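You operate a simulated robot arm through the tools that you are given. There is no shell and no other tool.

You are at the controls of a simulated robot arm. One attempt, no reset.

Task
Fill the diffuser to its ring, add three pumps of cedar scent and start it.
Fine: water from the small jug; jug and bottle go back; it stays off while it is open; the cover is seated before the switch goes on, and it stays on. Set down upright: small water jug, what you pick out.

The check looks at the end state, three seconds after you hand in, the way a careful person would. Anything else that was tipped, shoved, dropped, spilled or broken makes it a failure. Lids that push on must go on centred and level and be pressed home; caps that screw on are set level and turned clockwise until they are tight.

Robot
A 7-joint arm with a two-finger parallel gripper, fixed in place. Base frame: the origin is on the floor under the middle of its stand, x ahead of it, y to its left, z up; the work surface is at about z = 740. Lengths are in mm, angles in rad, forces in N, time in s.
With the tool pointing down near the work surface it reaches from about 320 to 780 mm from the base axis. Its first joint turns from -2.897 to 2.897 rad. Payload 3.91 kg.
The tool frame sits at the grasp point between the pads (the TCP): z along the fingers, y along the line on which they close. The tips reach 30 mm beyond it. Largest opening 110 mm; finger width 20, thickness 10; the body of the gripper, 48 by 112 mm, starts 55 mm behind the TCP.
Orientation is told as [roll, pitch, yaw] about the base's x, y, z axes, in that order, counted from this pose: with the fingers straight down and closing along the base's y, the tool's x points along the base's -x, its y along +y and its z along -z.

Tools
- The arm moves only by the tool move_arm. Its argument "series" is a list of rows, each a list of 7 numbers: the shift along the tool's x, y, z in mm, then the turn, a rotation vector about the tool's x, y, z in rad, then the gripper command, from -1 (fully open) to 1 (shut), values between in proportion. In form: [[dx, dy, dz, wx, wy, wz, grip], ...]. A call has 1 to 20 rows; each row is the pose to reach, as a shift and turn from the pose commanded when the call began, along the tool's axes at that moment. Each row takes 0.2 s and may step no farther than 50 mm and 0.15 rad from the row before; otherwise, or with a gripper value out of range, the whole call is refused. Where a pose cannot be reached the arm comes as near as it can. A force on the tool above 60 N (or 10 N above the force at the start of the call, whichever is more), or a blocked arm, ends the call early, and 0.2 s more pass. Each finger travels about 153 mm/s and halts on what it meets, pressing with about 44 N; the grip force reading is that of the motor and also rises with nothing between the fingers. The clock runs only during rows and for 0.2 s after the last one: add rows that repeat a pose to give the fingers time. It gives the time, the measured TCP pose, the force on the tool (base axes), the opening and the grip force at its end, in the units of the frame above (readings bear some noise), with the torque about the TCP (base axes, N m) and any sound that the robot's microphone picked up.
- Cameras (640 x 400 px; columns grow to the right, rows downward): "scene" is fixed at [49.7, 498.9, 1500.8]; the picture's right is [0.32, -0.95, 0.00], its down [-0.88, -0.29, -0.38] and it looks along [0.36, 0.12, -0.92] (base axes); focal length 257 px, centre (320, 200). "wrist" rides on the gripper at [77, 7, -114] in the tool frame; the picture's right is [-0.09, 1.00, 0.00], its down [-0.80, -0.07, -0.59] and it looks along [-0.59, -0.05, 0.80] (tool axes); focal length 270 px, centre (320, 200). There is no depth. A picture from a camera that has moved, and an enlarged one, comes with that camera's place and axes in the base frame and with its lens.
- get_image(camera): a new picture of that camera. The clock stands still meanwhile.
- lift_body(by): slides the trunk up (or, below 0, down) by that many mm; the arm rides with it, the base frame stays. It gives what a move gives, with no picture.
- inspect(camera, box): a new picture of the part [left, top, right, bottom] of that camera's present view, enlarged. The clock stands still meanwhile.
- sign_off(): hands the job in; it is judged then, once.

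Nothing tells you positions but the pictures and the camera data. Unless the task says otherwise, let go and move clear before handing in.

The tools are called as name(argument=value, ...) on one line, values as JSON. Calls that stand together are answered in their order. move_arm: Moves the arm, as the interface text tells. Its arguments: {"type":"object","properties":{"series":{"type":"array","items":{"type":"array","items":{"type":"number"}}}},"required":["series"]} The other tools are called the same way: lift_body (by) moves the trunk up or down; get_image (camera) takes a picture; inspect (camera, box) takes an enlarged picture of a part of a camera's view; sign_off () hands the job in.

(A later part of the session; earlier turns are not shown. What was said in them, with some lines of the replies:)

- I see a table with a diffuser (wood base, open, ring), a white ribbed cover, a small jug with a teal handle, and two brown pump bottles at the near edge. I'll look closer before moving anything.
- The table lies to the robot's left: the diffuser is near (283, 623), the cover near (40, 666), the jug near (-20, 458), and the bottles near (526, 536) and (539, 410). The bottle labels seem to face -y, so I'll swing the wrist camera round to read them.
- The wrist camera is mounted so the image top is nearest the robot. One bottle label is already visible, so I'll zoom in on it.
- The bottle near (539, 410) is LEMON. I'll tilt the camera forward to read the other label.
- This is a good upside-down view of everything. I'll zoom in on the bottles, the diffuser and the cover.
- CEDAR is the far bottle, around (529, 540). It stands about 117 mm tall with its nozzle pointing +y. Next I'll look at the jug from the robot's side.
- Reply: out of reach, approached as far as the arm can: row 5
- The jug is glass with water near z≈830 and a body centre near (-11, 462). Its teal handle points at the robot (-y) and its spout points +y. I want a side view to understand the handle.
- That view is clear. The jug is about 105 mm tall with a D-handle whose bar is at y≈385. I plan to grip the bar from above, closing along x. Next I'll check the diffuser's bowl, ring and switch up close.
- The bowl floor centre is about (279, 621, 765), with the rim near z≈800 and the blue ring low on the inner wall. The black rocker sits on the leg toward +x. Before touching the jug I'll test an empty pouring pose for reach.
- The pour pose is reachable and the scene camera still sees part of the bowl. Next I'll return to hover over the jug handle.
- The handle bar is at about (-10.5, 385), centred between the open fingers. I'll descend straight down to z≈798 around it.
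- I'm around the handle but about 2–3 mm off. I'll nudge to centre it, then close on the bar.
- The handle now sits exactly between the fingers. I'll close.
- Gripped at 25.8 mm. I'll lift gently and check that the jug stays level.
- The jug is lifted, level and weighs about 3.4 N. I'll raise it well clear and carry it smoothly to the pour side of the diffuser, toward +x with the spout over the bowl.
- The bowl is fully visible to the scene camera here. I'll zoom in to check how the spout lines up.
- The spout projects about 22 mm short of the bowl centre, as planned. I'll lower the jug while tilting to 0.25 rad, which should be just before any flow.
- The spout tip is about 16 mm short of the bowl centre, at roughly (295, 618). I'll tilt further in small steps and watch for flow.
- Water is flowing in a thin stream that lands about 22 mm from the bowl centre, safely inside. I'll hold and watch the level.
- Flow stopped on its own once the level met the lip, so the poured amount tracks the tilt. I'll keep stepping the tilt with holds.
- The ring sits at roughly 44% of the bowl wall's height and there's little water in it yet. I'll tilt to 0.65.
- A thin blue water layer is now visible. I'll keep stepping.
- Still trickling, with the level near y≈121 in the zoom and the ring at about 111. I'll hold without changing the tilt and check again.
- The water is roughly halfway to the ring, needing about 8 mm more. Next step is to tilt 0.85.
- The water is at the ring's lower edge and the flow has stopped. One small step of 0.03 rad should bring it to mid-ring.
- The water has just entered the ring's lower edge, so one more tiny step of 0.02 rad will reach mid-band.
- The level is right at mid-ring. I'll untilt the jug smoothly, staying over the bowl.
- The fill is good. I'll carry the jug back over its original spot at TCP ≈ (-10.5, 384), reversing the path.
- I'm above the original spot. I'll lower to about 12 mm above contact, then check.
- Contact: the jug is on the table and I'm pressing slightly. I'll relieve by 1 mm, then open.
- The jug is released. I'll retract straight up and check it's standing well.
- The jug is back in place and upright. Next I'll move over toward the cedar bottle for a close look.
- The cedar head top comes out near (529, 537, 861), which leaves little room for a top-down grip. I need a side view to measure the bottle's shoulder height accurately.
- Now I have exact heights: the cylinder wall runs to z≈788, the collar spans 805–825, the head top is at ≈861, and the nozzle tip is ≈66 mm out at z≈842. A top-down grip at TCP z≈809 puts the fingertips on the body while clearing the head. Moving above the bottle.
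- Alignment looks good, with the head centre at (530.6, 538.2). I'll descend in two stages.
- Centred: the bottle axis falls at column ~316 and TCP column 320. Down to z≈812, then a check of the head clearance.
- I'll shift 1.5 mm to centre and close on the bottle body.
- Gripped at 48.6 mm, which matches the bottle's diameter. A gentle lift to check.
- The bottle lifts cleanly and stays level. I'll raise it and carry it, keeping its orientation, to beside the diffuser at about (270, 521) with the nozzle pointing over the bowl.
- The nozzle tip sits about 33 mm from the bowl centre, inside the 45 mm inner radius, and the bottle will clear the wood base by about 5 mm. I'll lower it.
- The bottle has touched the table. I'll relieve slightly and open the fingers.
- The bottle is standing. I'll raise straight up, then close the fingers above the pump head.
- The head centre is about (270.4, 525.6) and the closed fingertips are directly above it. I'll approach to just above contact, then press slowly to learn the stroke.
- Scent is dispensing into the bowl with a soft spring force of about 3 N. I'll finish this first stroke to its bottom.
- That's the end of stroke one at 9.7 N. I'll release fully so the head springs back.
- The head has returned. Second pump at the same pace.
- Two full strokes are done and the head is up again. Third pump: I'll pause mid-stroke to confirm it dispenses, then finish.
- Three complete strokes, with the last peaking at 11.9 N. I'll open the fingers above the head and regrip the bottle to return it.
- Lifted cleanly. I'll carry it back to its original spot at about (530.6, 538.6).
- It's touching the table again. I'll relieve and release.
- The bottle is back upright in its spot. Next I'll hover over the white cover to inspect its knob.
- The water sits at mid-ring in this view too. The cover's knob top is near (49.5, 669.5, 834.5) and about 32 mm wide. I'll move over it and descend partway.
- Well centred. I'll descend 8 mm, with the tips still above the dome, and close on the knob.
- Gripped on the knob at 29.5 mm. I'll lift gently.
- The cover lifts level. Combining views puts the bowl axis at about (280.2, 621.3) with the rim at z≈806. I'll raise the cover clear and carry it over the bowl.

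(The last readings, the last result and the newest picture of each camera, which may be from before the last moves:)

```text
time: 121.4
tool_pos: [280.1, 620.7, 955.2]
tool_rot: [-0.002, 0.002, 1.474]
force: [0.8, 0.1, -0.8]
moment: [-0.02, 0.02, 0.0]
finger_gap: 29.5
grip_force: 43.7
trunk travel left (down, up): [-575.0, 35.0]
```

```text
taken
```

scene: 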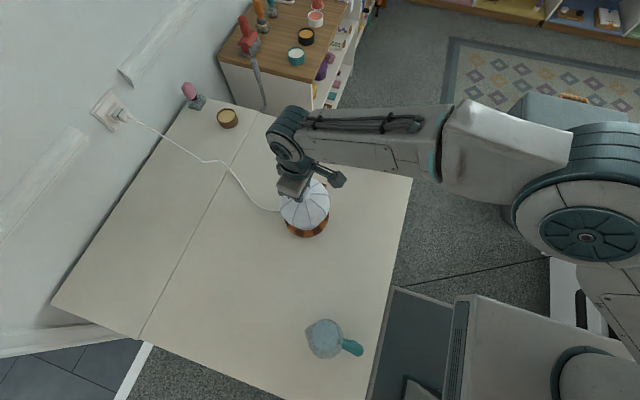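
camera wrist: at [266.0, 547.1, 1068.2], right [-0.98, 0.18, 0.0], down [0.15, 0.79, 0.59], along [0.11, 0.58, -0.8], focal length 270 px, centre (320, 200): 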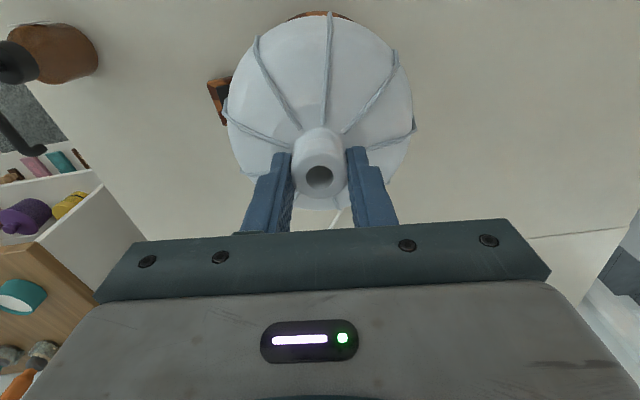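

inspect(camera="scene", box=[260, 165, 350, 250])

inspect(camera="wrist", box=[180, 0, 460, 240])

```text
4.71 times, centred on (305, 208) of scene
camera zoom: at [49.7, 498.9, 1500.8], right [0.32, -0.95, 0.0], down [-0.88, -0.29, -0.38], along [0.36, 0.12, -0.92], focal length 1209 px, centre (391, 165)
```

zoom: 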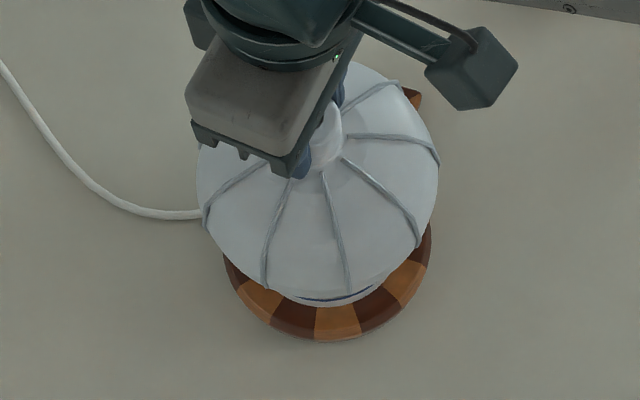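

```text
1.67 times, centred on (320, 120) of wrist
camera zoom: at [266.0, 547.1, 1068.2], right [-0.98, 0.18, 0.0], down [0.15, 0.79, 0.59], along [0.11, 0.58, -0.8], focal length 450 px, centre (320, 333)
```

zoom: 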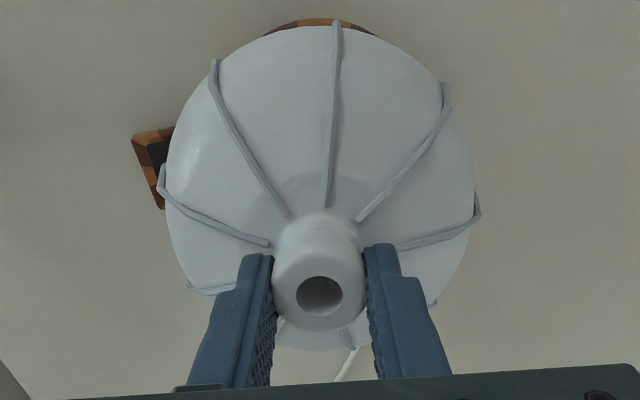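

Alignment is within about 1 mm. I'll nudge 1 mm and lower to just above the rim.

move_arm(series=[[-1, 0, 8, 0, 0, 0, 1], [-1, 0, 18, 0, 0, 0, 1], [-1, 0, 28, 0, 0, 0, 1], [-1, 0, 35, 0, 0, 0, 1], [-1, 0, 38, 0, 0, 0, 1], [-1, 0, 38, 0, 0, 0, 1]])

inspect(camera="scene", box=[260, 165, 350, 250])

inspect(camera="wrist", box=[180, 0, 460, 240])

```text
time: 122.8
tool_pos: [279.4, 622.8, 916.0]
tool_rot: [0.001, 0.0, 1.473]
force: [-1.4, -0.4, -0.5]
moment: [-0.02, 0.02, -0.01]
finger_gap: 29.4
grip_force: 43.5
trunk travel left (down, up): [-575.0, 35.0]
```

```text
4.71 times, centred on (305, 208) of scene
camera zoom: at [49.7, 498.9, 1500.8], right [0.32, -0.95, 0.0], down [-0.88, -0.29, -0.38], along [0.36, 0.12, -0.92], focal length 1209 px, centre (391, 165)
```

zoom: 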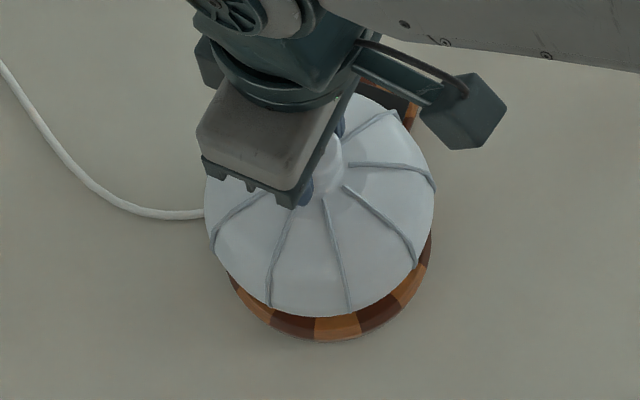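

```text
1.67 times, centred on (320, 120) of wrist
camera zoom: at [265.3, 547.9, 1029.8], right [-0.98, 0.18, 0.0], down [0.15, 0.79, 0.59], along [0.11, 0.58, -0.8], focal length 450 px, centre (320, 333)
```

zoom: 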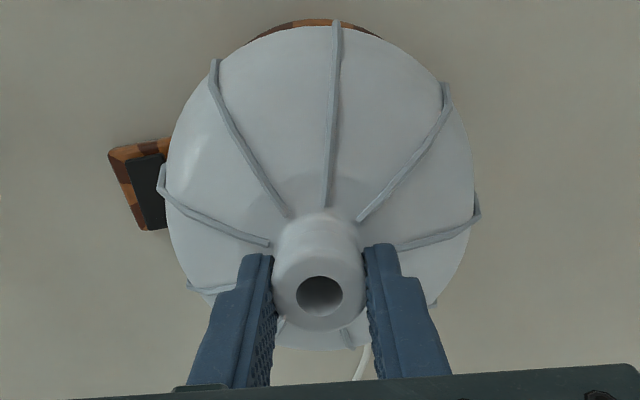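

Concentric in both views. I'll lower slowly over the rim while monitoring force.

move_arm(series=[[0, 0, 3, 0, 0, 0, 1], [0, 0, 6, 0, 0, 0, 1], [0, 0, 9, 0, 0, 0, 1], [0, 0, 12, 0, 0, 0, 1], [0, 0, 15, 0, 0, 0, 1]])

```text
time: 124.0
tool_pos: [281.8, 622.6, 899.7]
tool_rot: [0.0, -0.001, 1.474]
force: [0.0, -0.2, -1.9]
moment: [0.0, 0.03, 0.05]
finger_gap: 29.4
grip_force: 43.7
trunk travel left (down, up): [-575.0, 35.0]
```

move_arm(series=[[0, 0, 3, 0, 0, 0, 1], [0, 0, 6, 0, 0, 0, 1], [0, 0, 9, 0, 0, 0, 1], [0, 0, 12, 0, 0, 0, 1]])

inspect(camera="scene", box=[260, 165, 350, 250])

```text
time: 125.0
tool_pos: [280.4, 624.1, 888.5]
tool_rot: [-0.001, 0.0, 1.475]
force: [-0.1, 1.3, -1.1]
moment: [0.0, -0.01, 0.02]
finger_gap: 29.5
grip_force: 44.0
trunk travel left (down, up): [-575.0, 35.0]
```

```text
4.71 times, centred on (305, 208) of scene
camera zoom: at [49.7, 498.9, 1500.8], right [0.32, -0.95, 0.0], down [-0.88, -0.29, -0.38], along [0.36, 0.12, -0.92], focal length 1209 px, centre (391, 165)
```

zoom: 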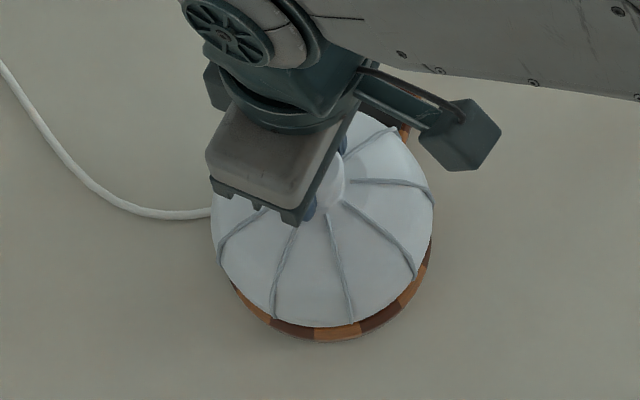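

move_arm(series=[[0, 0, 2, 0, 0, 0, 1], [0, 0, 4, 0, 0, 0, 1], [0, 0, 6, 0, 0, 0, 1]])

inspect(camera="wrist", box=[180, 0, 460, 240])

```text
time: 125.8
tool_pos: [279.4, 623.4, 882.2]
tool_rot: [0.0, 0.0, 1.474]
force: [0.7, -0.2, -1.1]
moment: [0.0, 0.04, 0.02]
finger_gap: 29.6
grip_force: 44.5
trunk travel left (down, up): [-575.0, 35.0]
```

```text
1.67 times, centred on (320, 120) of wrist
camera zoom: at [266.4, 547.7, 995.9], right [-0.98, 0.18, 0.0], down [0.15, 0.79, 0.59], along [0.11, 0.58, -0.8], focal length 450 px, centre (320, 333)
```

zoom: 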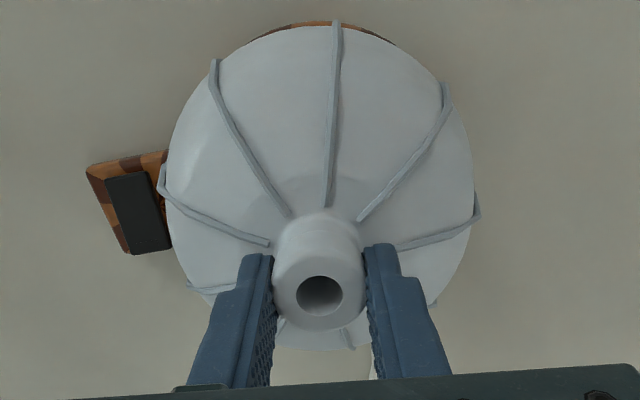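

move_arm(series=[[0, 0.3, 2, 0, 0, 0, 1], [0, 0.5, 4, 0, 0, 0, 1], [0, 0.5, 6, 0, 0, 0, 1]])

```text
time: 126.6
tool_pos: [280.7, 622.8, 876.1]
tool_rot: [0.0, 0.0, 1.473]
force: [-0.3, 0.0, -1.9]
moment: [0.01, 0.01, -0.02]
finger_gap: 29.7
grip_force: 43.5
trunk travel left (down, up): [-575.0, 35.0]
```

move_arm(series=[[0, 0, 1.5, 0, 0, 0, 1], [0, 0, 3, 0, 0, 0, 1], [0, 0, 4.5, 0, 0, 0, 1]])

```text
time: 127.4
tool_pos: [280.4, 623.1, 872.3]
tool_rot: [0.0, -0.002, 1.475]
force: [0.2, -0.5, 7.5]
moment: [-0.57, -0.04, -0.02]
finger_gap: 29.6
grip_force: 44.3
trunk travel left (down, up): [-575.0, 35.0]
```

First contact is at 7.5 N. The torque says it's at the near (-y) edge, so I'll look before pressing any more.

inspect(camera="scene", box=[265, 180, 345, 245])

inspect(camera="wrist", box=[180, 0, 460, 240])

```text
6.15 times, centred on (305, 212) of scene
camera zoom: at [49.7, 498.9, 1500.8], right [0.32, -0.95, 0.0], down [-0.88, -0.29, -0.38], along [0.36, 0.12, -0.92], focal length 1581 px, centre (412, 123)
```

zoom: 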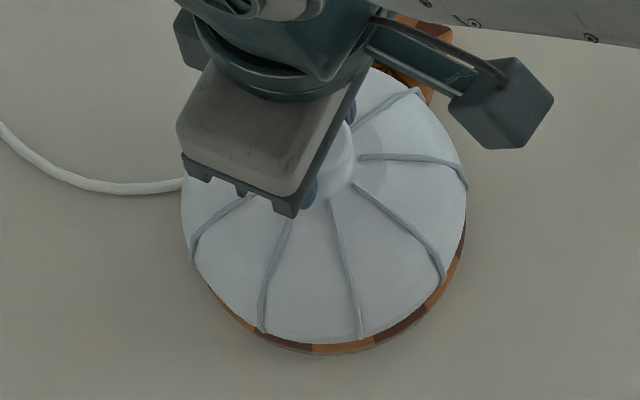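

```text
1.67 times, centred on (320, 120) of wrist
camera zoom: at [266.2, 548.0, 987.2], right [-0.98, 0.18, 0.0], down [0.15, 0.79, 0.6], along [0.11, 0.59, -0.8], focal length 450 px, centre (320, 333)
```

zoom: 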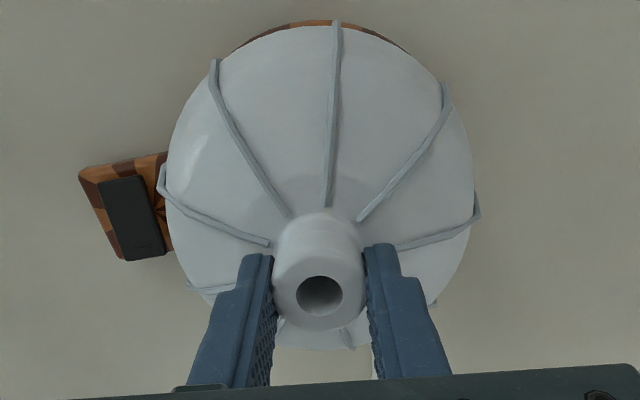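

Both views show the cover concentric to within about 1 mm and sitting on the wood at the right height. I'll ease off, release the knob, and then press from the top centre.

move_arm(series=[[0, 0, -0.7, 0, 0, 0, 1], [0, 0, -0.7, 0, 0, 0, 1]])

move_arm(series=[[0, 0, 0, 0, 0, 0, 0.4], [0, 0, 0, 0, 0, 0, 0.3], [0, 0, 0, 0, 0, 0, 0], [0, 0, 0, 0, 0, 0, -0.3], [0, 0, 0, 0, 0, 0, -0.3]])

inspect(camera="wrist", box=[180, 0, 460, 240])

inspect(camera="scene", box=[265, 180, 345, 245])

```text
time: 128.0
tool_pos: [279.3, 622.5, 873.1]
tool_rot: [-0.001, 0.002, 1.474]
force: [0.8, 1.6, 3.9]
moment: [0.12, -0.39, 0.06]
finger_gap: 30.0
grip_force: 44.0
trunk travel left (down, up): [-575.0, 35.0]
```

```text
time: 129.2
tool_pos: [279.7, 622.5, 872.2]
tool_rot: [0.0, 0.0, 1.472]
force: [0.3, 0.5, 0.7]
moment: [0.0, 0.0, -0.01]
finger_gap: 71.4
grip_force: 0.1
trunk travel left (down, up): [-575.0, 35.0]
```

```text
1.67 times, centred on (320, 120) of wrist
camera zoom: at [265.9, 547.7, 986.9], right [-0.98, 0.18, 0.0], down [0.15, 0.79, 0.59], along [0.11, 0.58, -0.8], focal length 450 px, centre (320, 333)
```

zoom: 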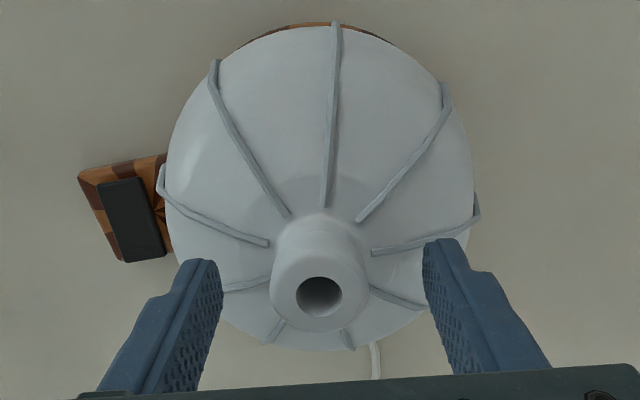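

```text
6.15 times, centred on (305, 212) of scene
camera zoom: at [49.7, 498.9, 1500.8], right [0.32, -0.95, 0.0], down [-0.88, -0.29, -0.38], along [0.36, 0.12, -0.92], focal length 1581 px, centre (412, 123)
```

zoom: 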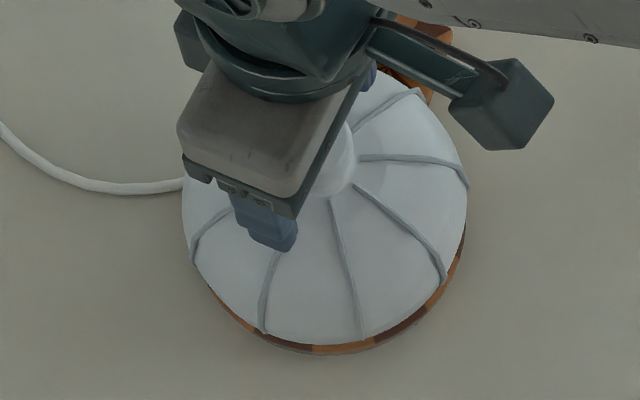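

The cover is resting on the base, centred at about (279.7, 621.3). I'll rise, close the fingers, and press on the knob.

move_arm(series=[[0, 0, -10, 0, 0, 0, -0.3], [1, 0, -25, 0, 0, 0, -0.3], [1.5, 0, -40, 0, 0, 0, -0.3], [1.5, 0, -45, 0, 0, 0, 0.3], [1.5, 0, -45, 0, 0, 0, 1], [1.5, 0, -45, 0, 0, 0, 1]])

inspect(camera="wrist", box=[180, 0, 460, 240])

inspect(camera="scene", box=[265, 180, 345, 245])

```text
time: 130.6
tool_pos: [280.8, 619.8, 918.0]
tool_rot: [0.001, 0.0, 1.475]
force: [-0.4, -0.9, 0.3]
moment: [0.03, -0.05, 0.0]
finger_gap: 0.1
grip_force: 38.0
trunk travel left (down, up): [-575.0, 35.0]
```

```text
1.67 times, centred on (320, 120) of wrist
camera zoom: at [265.9, 545.7, 1032.3], right [-0.98, 0.18, 0.0], down [0.15, 0.79, 0.59], along [0.11, 0.58, -0.8], focal length 450 px, centre (320, 333)
```

zoom: 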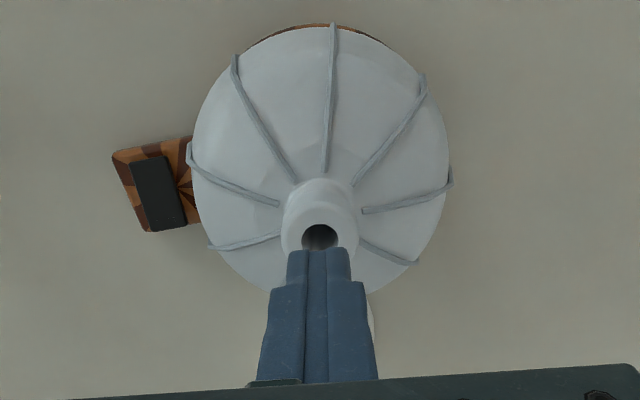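

```text
6.15 times, centred on (305, 212) of scene
camera zoom: at [49.7, 498.9, 1500.8], right [0.32, -0.95, 0.0], down [-0.88, -0.29, -0.38], along [0.36, 0.12, -0.92], focal length 1581 px, centre (412, 123)
```

zoom: 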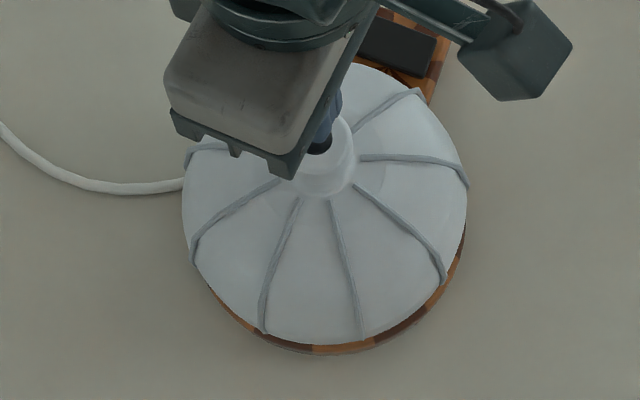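

move_arm(series=[[0, 0, 8, 0, 0, 0, 1], [0, 0, 15, 0, 0, 0, 1], [0, 0, 19, 0, 0, 0, 1], [0, 0, 21, 0, 0, 0, 1], [0, 0, 23, 0, 0, 0, 1]])

```text
time: 131.8
tool_pos: [280.4, 620.0, 895.9]
tool_rot: [0.001, 0.001, 1.474]
force: [0.5, 0.7, 5.4]
moment: [0.0, 0.0, 0.03]
finger_gap: 0.0
grip_force: 37.7
trunk travel left (down, up): [-575.0, 35.0]
```

In contact at 5.4 N. I'll press further in small steps.

move_arm(series=[[0, 0, 1, 0, 0, 0, 1], [0, 0, 2, 0, 0, 0, 1], [0, 0, 3, 0, 0, 0, 1]])

```text
time: 132.6
tool_pos: [279.1, 620.1, 894.7]
tool_rot: [-0.003, -0.006, 1.473]
force: [-0.5, -0.5, 27.2]
moment: [-0.12, 0.0, 0.08]
finger_gap: 0.1
grip_force: 37.7
trunk travel left (down, up): [-575.0, 35.0]
```

move_arm(series=[[0, 0, 1, 0, 0, 0, 1], [0, 0, 2, 0, 0, 0, 1]])

inspect(camera="scene", box=[265, 180, 345, 245])

```text
time: 133.2
tool_pos: [279.7, 621.0, 895.2]
tool_rot: [-0.003, -0.011, 1.475]
force: [2.2, 4.3, 43.4]
moment: [-0.07, -0.04, 0.05]
finger_gap: 0.0
grip_force: 37.8
trunk travel left (down, up): [-575.0, 35.0]
```

```text
6.15 times, centred on (305, 212) of scene
camera zoom: at [49.7, 498.9, 1500.8], right [0.32, -0.95, 0.0], down [-0.88, -0.29, -0.38], along [0.36, 0.12, -0.92], focal length 1581 px, centre (412, 123)
```

zoom: 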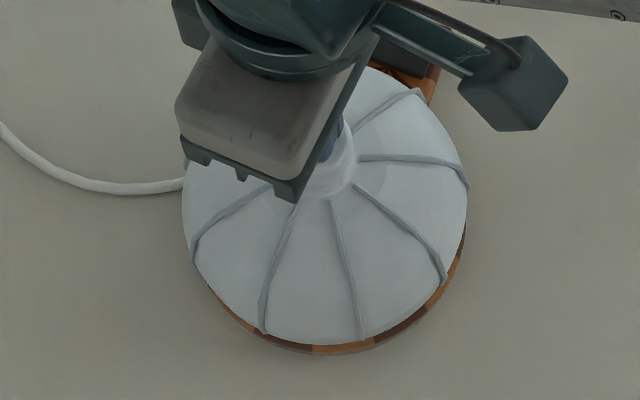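

It's against a hard stop, with 43 N and no further travel. I'll retreat and check levelness and the seam from a low side view.

move_arm(series=[[0, 0, -10, 0, 0, 0, 1], [0, 0, -30, 0, 0, 0, 1], [0, 0, -60, 0, 0, 0, 0.5], [20, 0, -70, 0, 0, 0, 0], [60, 0, -70, 0, 0, 0, 0], [105, 0, -70, 0, 0, 0, 0], [150, 0, -60, 0, 0, 0, 0], [190, 0, -40, 0, 0, 0, 0], [205, 0, -20, 0, 0, 0, 0]])

move_arm(series=[[0, 0, 10, 0, -0.14, 0, 0], [0, 0, 20, 0, -0.28, 0, 0], [0, 0, 30, 0, -0.42, 0, 0], [0, 0, 40, 0, -0.56, 0, 0], [0, 0, 50, 0, -0.7, 0, 0], [0, 0, 60, 0, -0.84, 0, 0]])

get_image(camera="wrist")

get_image(camera="scene")

```text
time: 135.2
tool_pos: [260.6, 416.9, 909.4]
tool_rot: [0.002, 0.001, 1.475]
force: [0.2, 0.2, -0.2]
moment: [0.0, -0.01, -0.01]
finger_gap: 55.1
grip_force: 0.0
trunk travel left (down, up): [-575.0, 35.0]
```

```text
time: 136.6
tool_pos: [259.4, 416.5, 850.0]
tool_rot: [0.001, -0.841, 1.474]
force: [-0.7, 0.1, -0.5]
moment: [0.03, 0.01, -0.02]
finger_gap: 55.1
grip_force: 0.1
trunk travel left (down, up): [-575.0, 35.0]
```

```text
taken
camera wrist: at [240.1, 282.1, 868.5], right [-0.99, 0.15, 0.07], down [0.08, 0.08, 0.99], along [0.15, 0.98, -0.09], focal length 270 px, centre (320, 200)
```

wrist: 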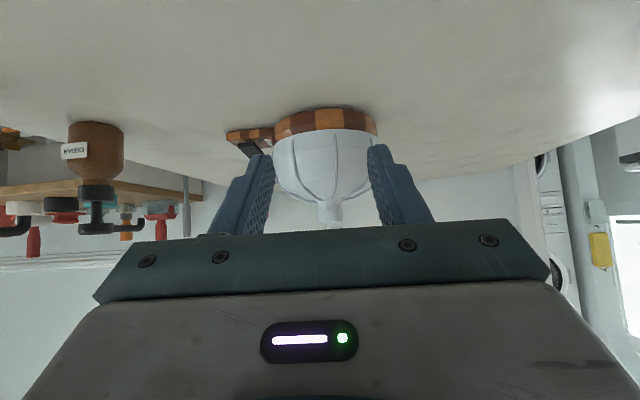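

```text
taken
```

scene: 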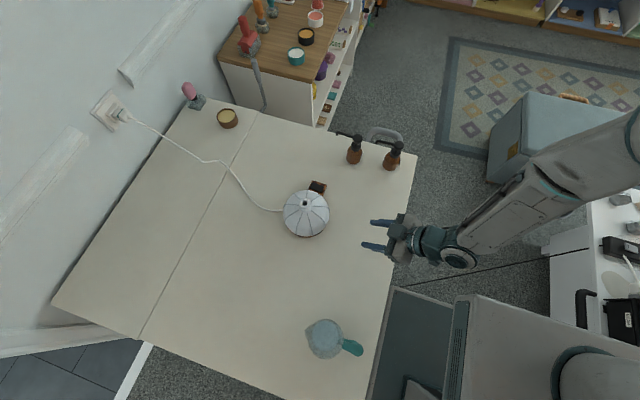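

inspect(camera="wrist", box=[215, 95, 405, 235])

inspect(camera="scene", box=[265, 170, 345, 250])

```text
2.86 times, centred on (310, 165) of wrist
camera zoom: at [240.1, 282.1, 868.5], right [-0.99, 0.15, 0.07], down [0.08, 0.08, 0.99], along [0.15, 0.98, -0.09], focal length 772 px, centre (349, 300)
```

zoom: 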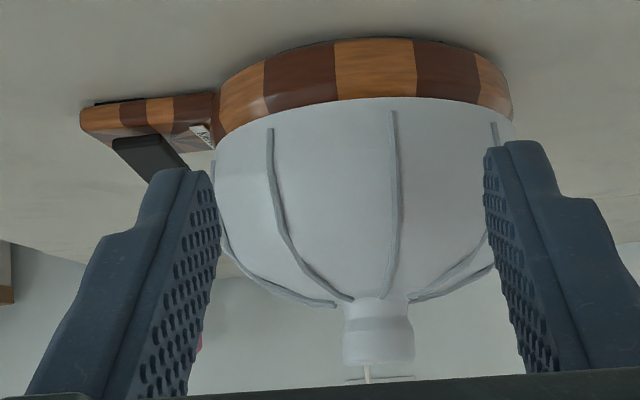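

```text
5.00 times, centred on (305, 210) of scene
camera zoom: at [49.7, 498.9, 1500.8], right [0.32, -0.95, 0.0], down [-0.88, -0.29, -0.38], along [0.36, 0.12, -0.92], focal length 1285 px, centre (395, 150)
```

zoom: 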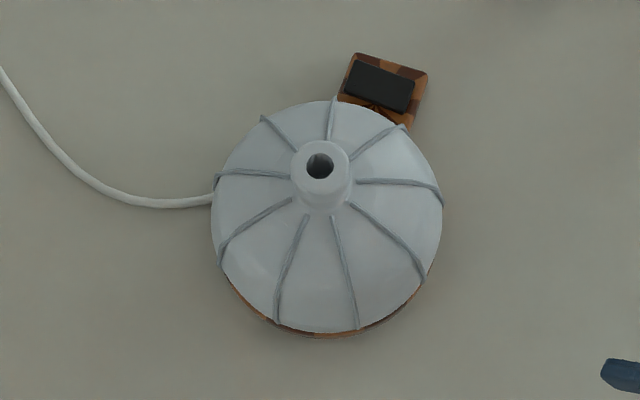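

inspect(camera="wrist", box=[280, 115, 390, 160])

inspect(camera="wrist", box=[215, 110, 305, 170])

```text
5.82 times, centred on (335, 138) of wrist
camera zoom: at [240.1, 282.1, 868.5], right [-0.99, 0.15, 0.07], down [0.08, 0.08, 0.99], along [0.15, 0.98, -0.09], focal length 1573 px, centre (233, 564)
```

zoom: 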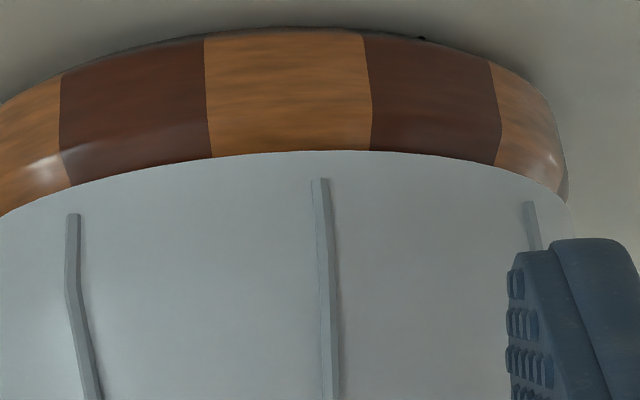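

```text
6.67 times, centred on (260, 140) of wrist
camera zoom: at [240.1, 282.1, 868.5], right [-0.99, 0.15, 0.07], down [0.08, 0.08, 0.99], along [0.15, 0.98, -0.09], focal length 1802 px, centre (720, 600)
```

zoom: 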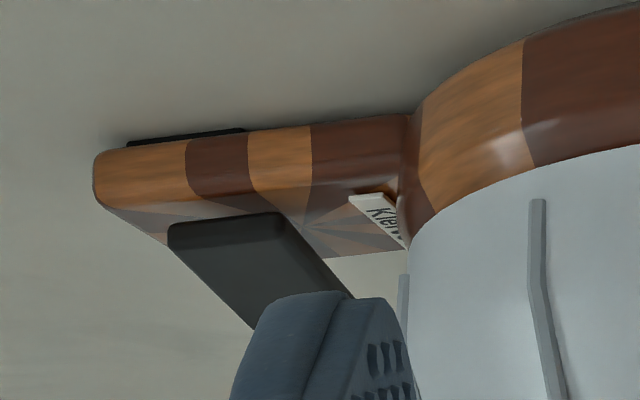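

The cover is flush all round. Next is the rocker, so I'll slide sideways for a clear look.

move_arm(series=[[0, -40, 0, 0, 0, 0, -0.6], [0, -80, 0, 0, 0, 0, -1], [0, -120, 0, 0, 0, 0, -1]])

get_image(camera="wrist")

```text
time: 137.4
tool_pos: [380.0, 402.6, 851.1]
tool_rot: [0.004, -0.841, 1.473]
force: [0.6, 0.8, 0.1]
moment: [-0.01, -0.01, 0.02]
finger_gap: 109.9
grip_force: 0.0
trunk travel left (down, up): [-575.0, 35.0]
```

```text
taken
camera wrist: at [360.5, 268.7, 868.9], right [-0.99, 0.15, 0.07], down [0.08, 0.08, 0.99], along [0.15, 0.98, -0.1], focal length 270 px, centre (320, 200)
```

wrist: 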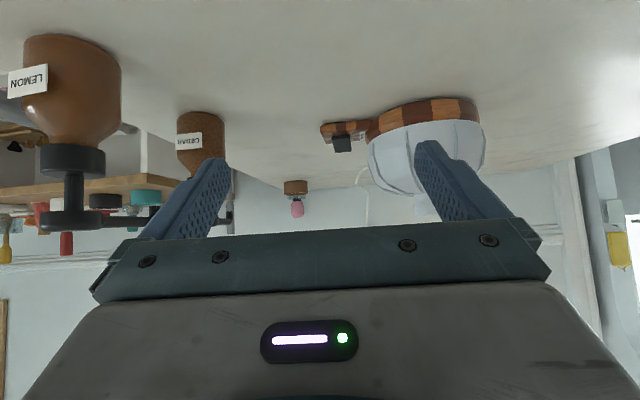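

inspect(camera="wrist", box=[310, 110, 380, 160])

inspect(camera="scene", box=[300, 170, 340, 200])

```text
8.00 times, centred on (345, 135) of wrist
camera zoom: at [360.5, 268.7, 868.9], right [-0.99, 0.15, 0.07], down [0.08, 0.08, 0.99], along [0.15, 0.98, -0.1], focal length 2162 px, centre (120, 720)
```

zoom: 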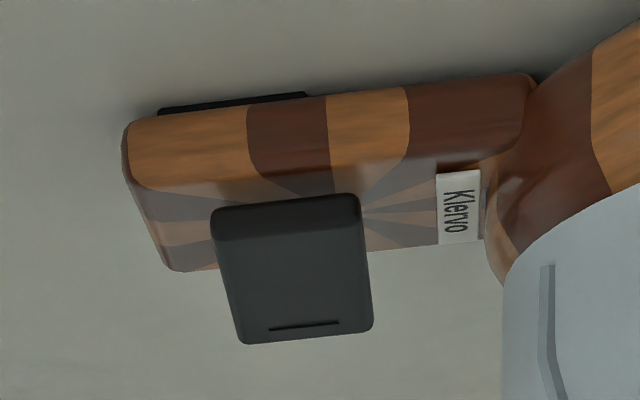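

```text
13.33 times, centred on (320, 185) of scene
camera zoom: at [49.7, 498.9, 1500.8], right [0.32, -0.95, 0.0], down [-0.88, -0.29, -0.38], along [0.36, 0.12, -0.92], focal length 3426 px, centre (320, 400)
```

zoom: 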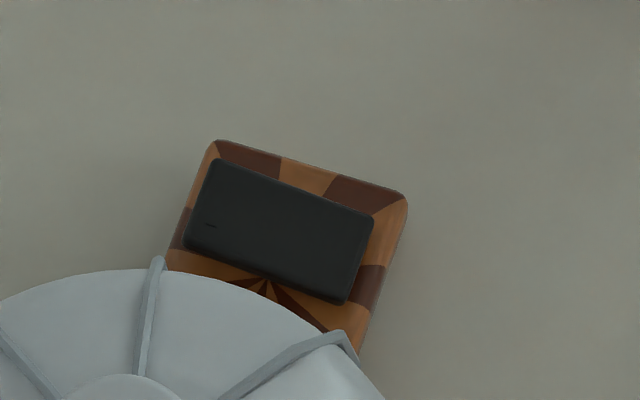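

The rocker's +y end is raised about 9 mm and carries the "I" mark, with its far edge near (378, 639, 766). It's therefore off, and pressing that end turns it on. I'll approach from above with fingers closed, yaw 2.9, keeping clear of the cover.

move_arm(series=[[-12, 0, -11, 0, 0.14, 0, -1], [-25, 0, -22, 0, 0.28, 0, -1], [-37, 0, -33, 0, 0.42, 0, -0.5], [-50, 0, -44, 0, 0.56, 0, 0], [-62, 0, -56, 0, 0.7, 0, 0.5], [-75, 0, -67, 0, 0.841, 0, 1]])

move_arm(series=[[-14, 1, 0, 0, 0, -0.13, 1], [-29, 3, 0, 0, 0, -0.26, 1], [-43, 4, 0, 0, 0, -0.39, 1], [-58, 6, 0, 0, 0, -0.52, 1], [-72, 7, 0, 0, 0, -0.65, 1], [-87, 9, 0, 0, 0, -0.78, 1], [-101, 10, 0, 0, 0, -0.91, 1], [-116, 11, 0, 0, 0, -1.04, 1], [-130, 13, 0, 0, 0, -1.17, 1], [-145, 14, 0, 0, 0, -1.3, 1], [-159, 16, 0, 0, 0, -1.427, 1]])

get_image(camera="wrist")

```text
time: 138.8
tool_pos: [379.6, 407.4, 950.1]
tool_rot: [-0.002, 0.003, 1.474]
force: [-0.6, -0.6, 0.1]
moment: [0.01, -0.02, -0.02]
finger_gap: 0.0
grip_force: 37.4
trunk travel left (down, up): [-575.0, 35.0]
```

```text
time: 141.2
tool_pos: [377.1, 566.1, 950.3]
tool_rot: [0.0, -0.003, 2.905]
force: [0.1, -0.9, 0.4]
moment: [-0.02, -0.04, -0.01]
finger_gap: 0.1
grip_force: 37.5
trunk travel left (down, up): [-575.0, 35.0]
```

```text
taken
camera wrist: at [451.2, 542.3, 1063.7], right [-0.32, -0.95, 0.0], down [-0.76, 0.26, 0.6], along [-0.56, 0.19, -0.8], focal length 270 px, centre (320, 200)
```

wrist: 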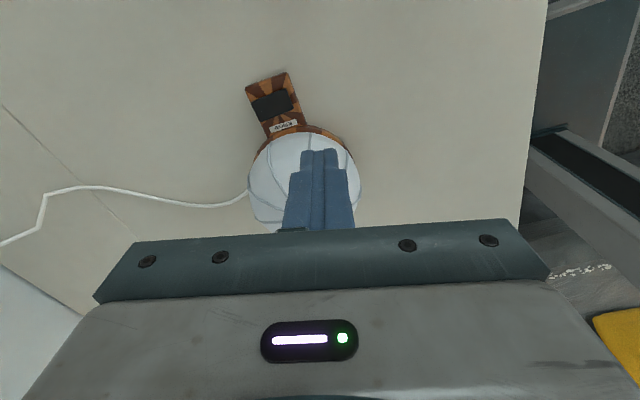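

inspect(camera="wrist", box=[230, 60, 330, 150])

```text
4.44 times, centred on (280, 105) of wrist
camera zoom: at [451.2, 542.3, 1063.7], right [-0.32, -0.95, 0.0], down [-0.76, 0.26, 0.6], along [-0.56, 0.19, -0.8], focal length 1201 px, centre (498, 622)
```

zoom: 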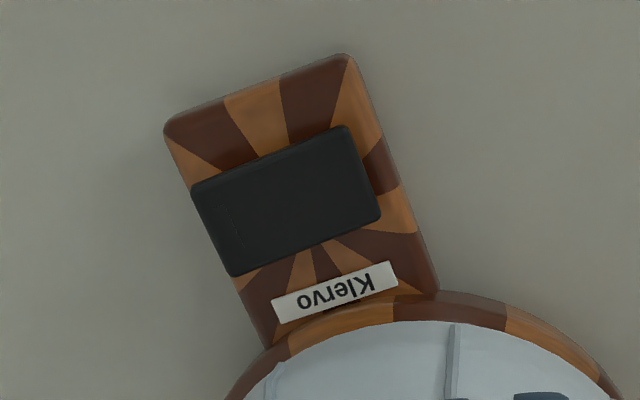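

The rocker spans y≈602–641 at x≈380. I'll hover over its raised half at (380, 633).

move_arm(series=[[-4, -20, 20, 0, 0, 0, 1], [-8, -40, 45, 0, 0, 0, 1], [-12, -58, 70, 0, 0, 0, 1], [-13.4, -64.7, 90, 0, 0, 0, 1], [-13.4, -64.7, 105, 0, 0, 0, 1], [-13.4, -64.7, 110, 0, 0, 0, 1]])

inspect(camera="wrist", box=[240, 50, 400, 220])

inspect(camera="scene", box=[280, 150, 360, 230])

```text
time: 142.6
tool_pos: [382.1, 631.6, 838.2]
tool_rot: [-0.001, 0.0, 2.902]
force: [0.4, -0.8, 0.1]
moment: [-0.01, -0.01, -0.01]
finger_gap: 0.0
grip_force: 37.1
trunk travel left (down, up): [-575.0, 35.0]
```

```text
2.35 times, centred on (320, 135) of wrist
camera zoom: at [454.2, 607.9, 953.1], right [-0.32, -0.95, 0.0], down [-0.76, 0.26, 0.59], along [-0.56, 0.19, -0.8], focal length 636 px, centre (320, 353)
```

zoom: 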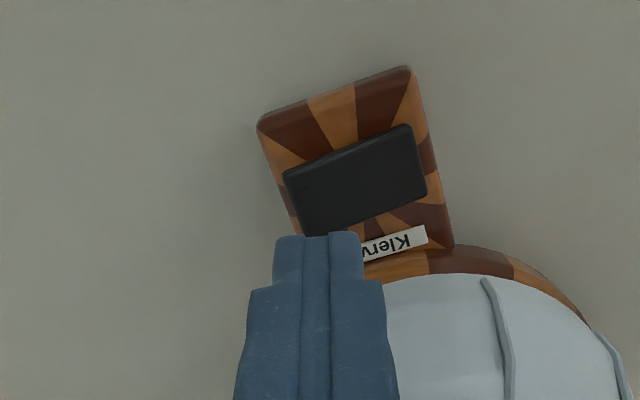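

```text
5.00 times, centred on (320, 190) of scene
camera zoom: at [49.7, 498.9, 1500.8], right [0.32, -0.95, 0.0], down [-0.88, -0.29, -0.38], along [0.36, 0.12, -0.92], focal length 1285 px, centre (320, 250)
```

zoom: 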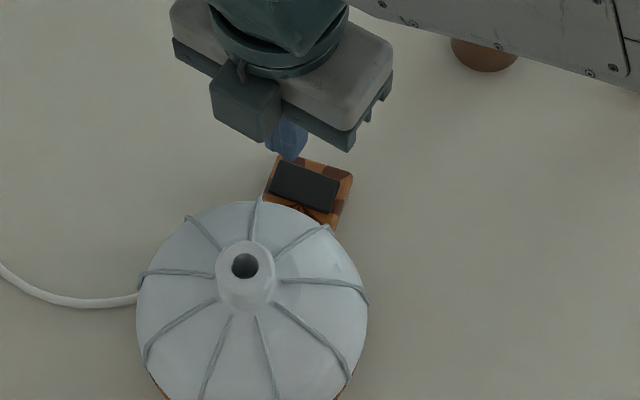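

The fingertips are over the raised half. I'll descend to just above it, then press gently.

move_arm(series=[[-0.5, -2, 10, 0, 0, 0, 1], [-0.5, -2, 22, 0, 0, 0, 1], [-0.5, -2, 32, 0, 0, 0, 1], [-0.5, -2, 38, 0, 0, 0, 1]])

inspect(camera="wrist", box=[240, 80, 400, 220])

```text
time: 143.6
tool_pos: [381.4, 633.8, 802.1]
tool_rot: [0.002, 0.001, 2.902]
force: [-0.6, -0.1, -0.6]
moment: [-0.01, -0.02, 0.02]
finger_gap: 0.0
grip_force: 37.4
trunk travel left (down, up): [-575.0, 35.0]
```

```text
2.86 times, centred on (320, 150) of wrist
camera zoom: at [454.1, 610.3, 915.5], right [-0.32, -0.95, 0.0], down [-0.76, 0.26, 0.59], along [-0.56, 0.19, -0.8], focal length 772 px, centre (320, 343)
```

zoom: 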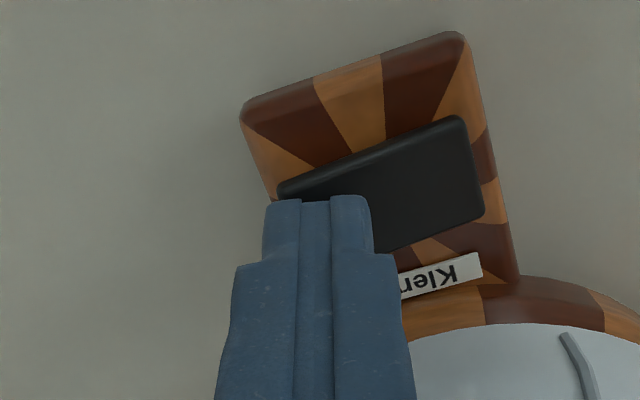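

move_arm(series=[[0, 0, 2, 0, 0, 0, 1], [0, 0, 4, 0, 0, 0, 1], [0, 0, 6, 0, 0, 0, 1], [0, 0, 8, 0, 0, 0, 1]])

```text
time: 144.6
tool_pos: [382.1, 632.8, 794.3]
tool_rot: [-0.001, -0.001, 2.903]
force: [-1.3, 0.6, 7.0]
moment: [-0.09, -0.01, -0.01]
finger_gap: 0.1
grip_force: 37.7
trunk travel left (down, up): [-575.0, 35.0]
```

Contact is at 7 N, with the plate starting to yield. I'll keep pressing.

move_arm(series=[[0, 0, 2, 0, 0, 0, 1], [0, 0, 4, 0, 0, 0, 1], [0, 0, 6, 0, 0, 0, 1]])

inspect(camera="scene", box=[280, 150, 360, 230])

```text
time: 145.4
tool_pos: [381.0, 633.5, 794.2]
tool_rot: [-0.009, 0.001, 2.902]
force: [-2.0, 4.1, 36.2]
moment: [-0.28, -0.13, -0.02]
finger_gap: 0.0
grip_force: 37.7
trunk travel left (down, up): [-575.0, 35.0]
```

```text
5.00 times, centred on (320, 190) of scene
camera zoom: at [49.7, 498.9, 1500.8], right [0.32, -0.95, 0.0], down [-0.88, -0.29, -0.38], along [0.36, 0.12, -0.92], focal length 1285 px, centre (320, 250)
```

zoom: 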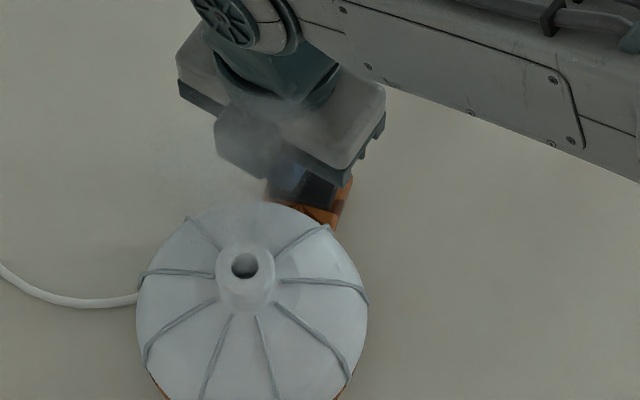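

Mist is rising from the cover, so it's on. I'll lift straight off and clear.

move_arm(series=[[0, 0, -4, 0, 0, 0, 1], [0, 0, -10, 0, 0, 0, 1], [0, 0, -30, 0, 0, 0, 1], [0, 0, -65, 0, 0, 0, 1], [0, 0, -105, 0, 0, 0, 1], [0, 0, -150, 0, 0, 0, 1]])

inspect(camera="wrist", box=[200, 0, 440, 220])

get_image(camera="scene")

```text
time: 146.8
tool_pos: [380.0, 634.3, 938.6]
tool_rot: [0.001, 0.0, 2.901]
force: [0.1, 0.5, -0.3]
moment: [-0.02, 0.02, 0.0]
finger_gap: 0.1
grip_force: 37.7
trunk travel left (down, up): [-575.0, 35.0]
```

```text
1.82 times, centred on (320, 110) of wrist
camera zoom: at [454.2, 609.8, 1053.0], right [-0.32, -0.95, 0.0], down [-0.76, 0.26, 0.59], along [-0.56, 0.19, -0.8], focal length 491 px, centre (320, 364)
```

zoom: 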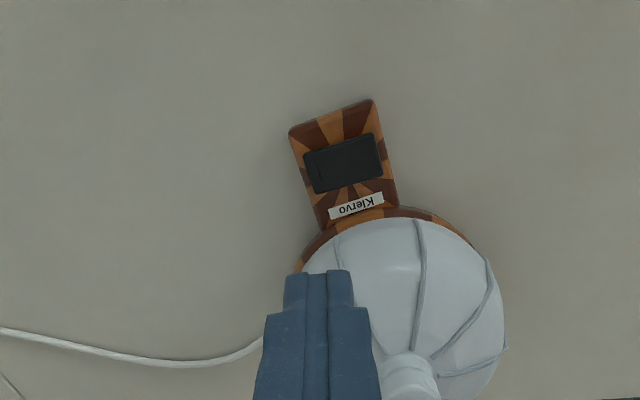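

```text
taken
```

scene: 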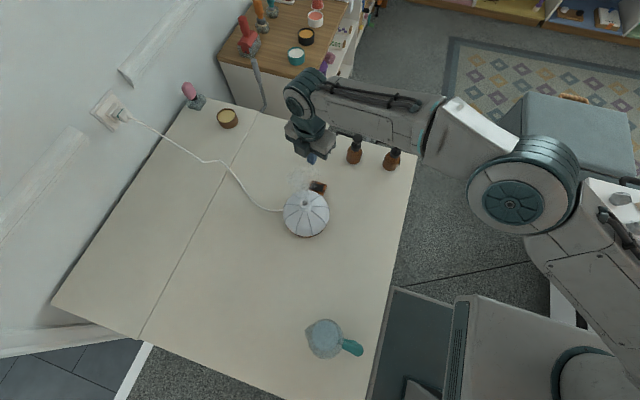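

inspect(camera="scene", box=[265, 145, 345, 245])

inspect(camera="wrist", box=[280, 30, 380, 100])

```text
4.00 times, centred on (305, 195) of scene
camera zoom: at [49.7, 498.9, 1500.8], right [0.32, -0.95, 0.0], down [-0.88, -0.29, -0.38], along [0.36, 0.12, -0.92], focal length 1028 px, centre (380, 220)
```

zoom: 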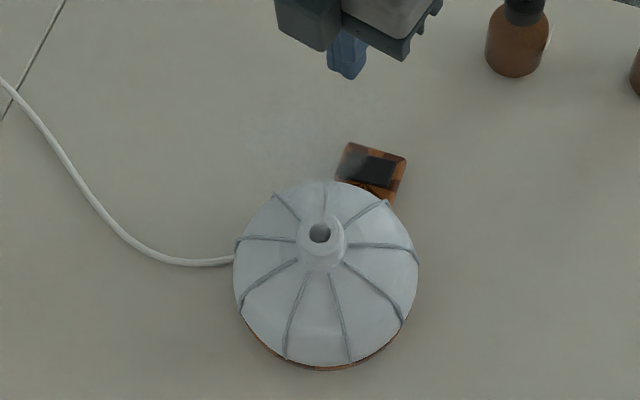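

```text
5.71 times, centred on (330, 65) of wrist
camera zoom: at [454.2, 609.8, 1053.0], right [-0.32, -0.95, 0.0], down [-0.76, 0.26, 0.59], along [-0.56, 0.19, -0.8], focal length 1544 px, centre (263, 971)
```

zoom: 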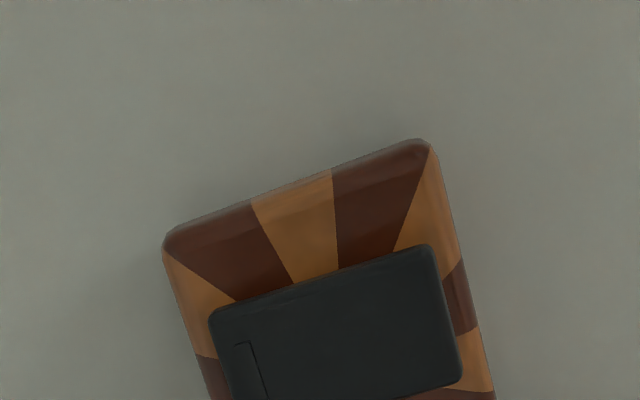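

The diffuser is misting with the switch on. I'll retreat well clear and do a final check of everything.

move_arm(series=[[0, 0, -40, 0, 0, 0, 1], [0, 0, -85, 0, 0, 0, 0.5], [10, 40, -110, 0, 0, 0, 0], [20, 82, -125, 0, 0, 0, 0], [30, 124, -130, 0, 0, 0, 0], [40, 166, -130, 0, 0, 0, 0], [50, 207, -130, 0, 0, 0, 0], [60, 243, -130, 0, 0, 0, 0]])

get_image(camera="scene")

inspect(camera="scene", box=[265, 145, 345, 245])

inspect(camera="scene", box=[320, 110, 430, 190])

inspect(camera="scene", box=[220, 250, 380, 370])

```text
time: 148.6
tool_pos: [383.0, 382.3, 1069.5]
tool_rot: [0.0, 0.001, 2.901]
force: [-0.1, -0.1, 0.6]
moment: [-0.02, 0.03, 0.01]
finger_gap: 55.0
grip_force: 0.1
trunk travel left (down, up): [-575.0, 35.0]
```

```text
taken
```

scene: 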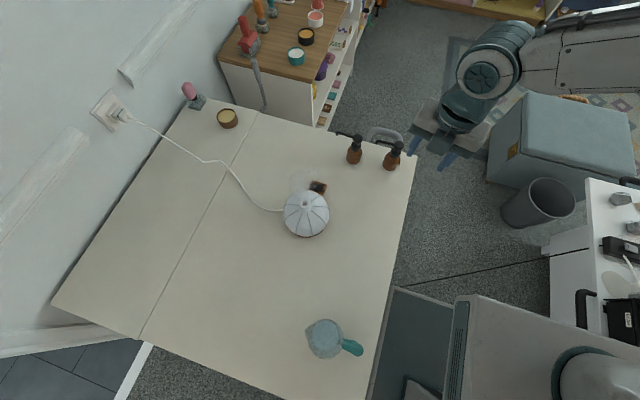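

```text
4.00 times, centred on (305, 195) of scene
camera zoom: at [49.7, 498.9, 1500.8], right [0.32, -0.95, 0.0], down [-0.88, -0.29, -0.38], along [0.36, 0.12, -0.92], focal length 1028 px, centre (380, 220)
```

zoom: 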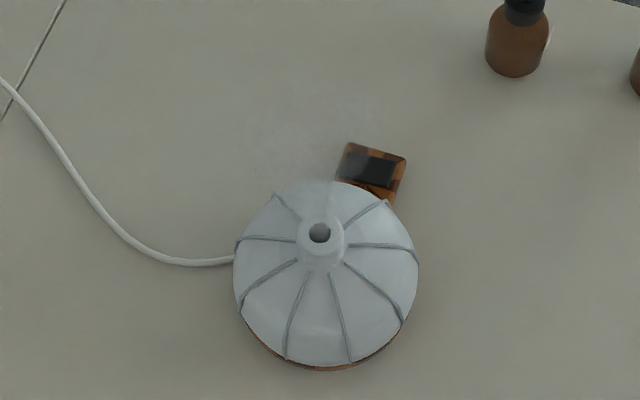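

```text
5.00 times, centred on (375, 150) of scene
camera zoom: at [49.7, 498.9, 1500.8], right [0.32, -0.95, 0.0], down [-0.88, -0.29, -0.38], along [0.36, 0.12, -0.92], focal length 1285 px, centre (45, 450)
```

zoom: 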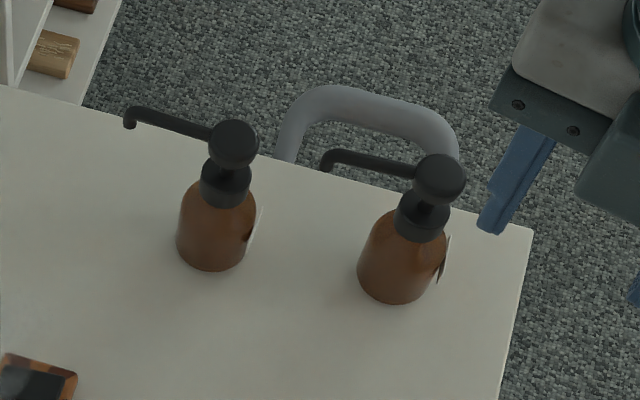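

```text
3.33 times, centred on (300, 310) of scene
camera zoom: at [49.7, 498.9, 1500.8], right [0.32, -0.95, 0.0], down [-0.88, -0.29, -0.38], along [0.36, 0.12, -0.92], focal length 856 px, centre (387, -167)
```

zoom: 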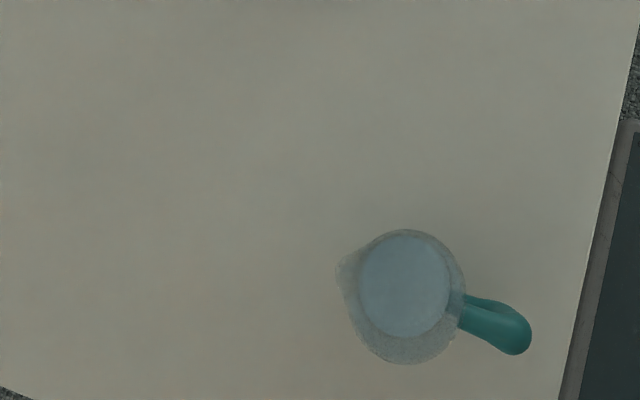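

Final check: mist is rising from the seated, level cover and the switch is on. The jug and cedar bottle stand upright in their original places, and the lemon bottle is untouched. I see no spills and the arm is clear, so I'm handing in.

sign_off()

```text
The job is handed in.
```

The diffuser is filled to its ring, scented with cedar, covered and running. I've handed the job in, and no verdict has come back yet.

- **Water:** I poured from the small jug until the level sat mid-ring. The jug is back upright within about 2 mm of where it started.
- **Scent:** I read the label first and pressed the cedar pump three full strokes into the bowl. I saw scent come out on the first stroke. I didn't catch it on camera for the second and third, but each went to the bottom stop and the head came fully back up in between. The bottle is back upright in its place.
- **Cover:** It's on centred and level, with no visible gap against the wood where I could see the seam. I pressed it to a hard stop at about 43 N. The switch was off until then.
- **Switch:** I turned it on last, and mist was still rising when I handed in.

I saw no spills, nothing else was knocked or moved, and the arm is clear of the table.
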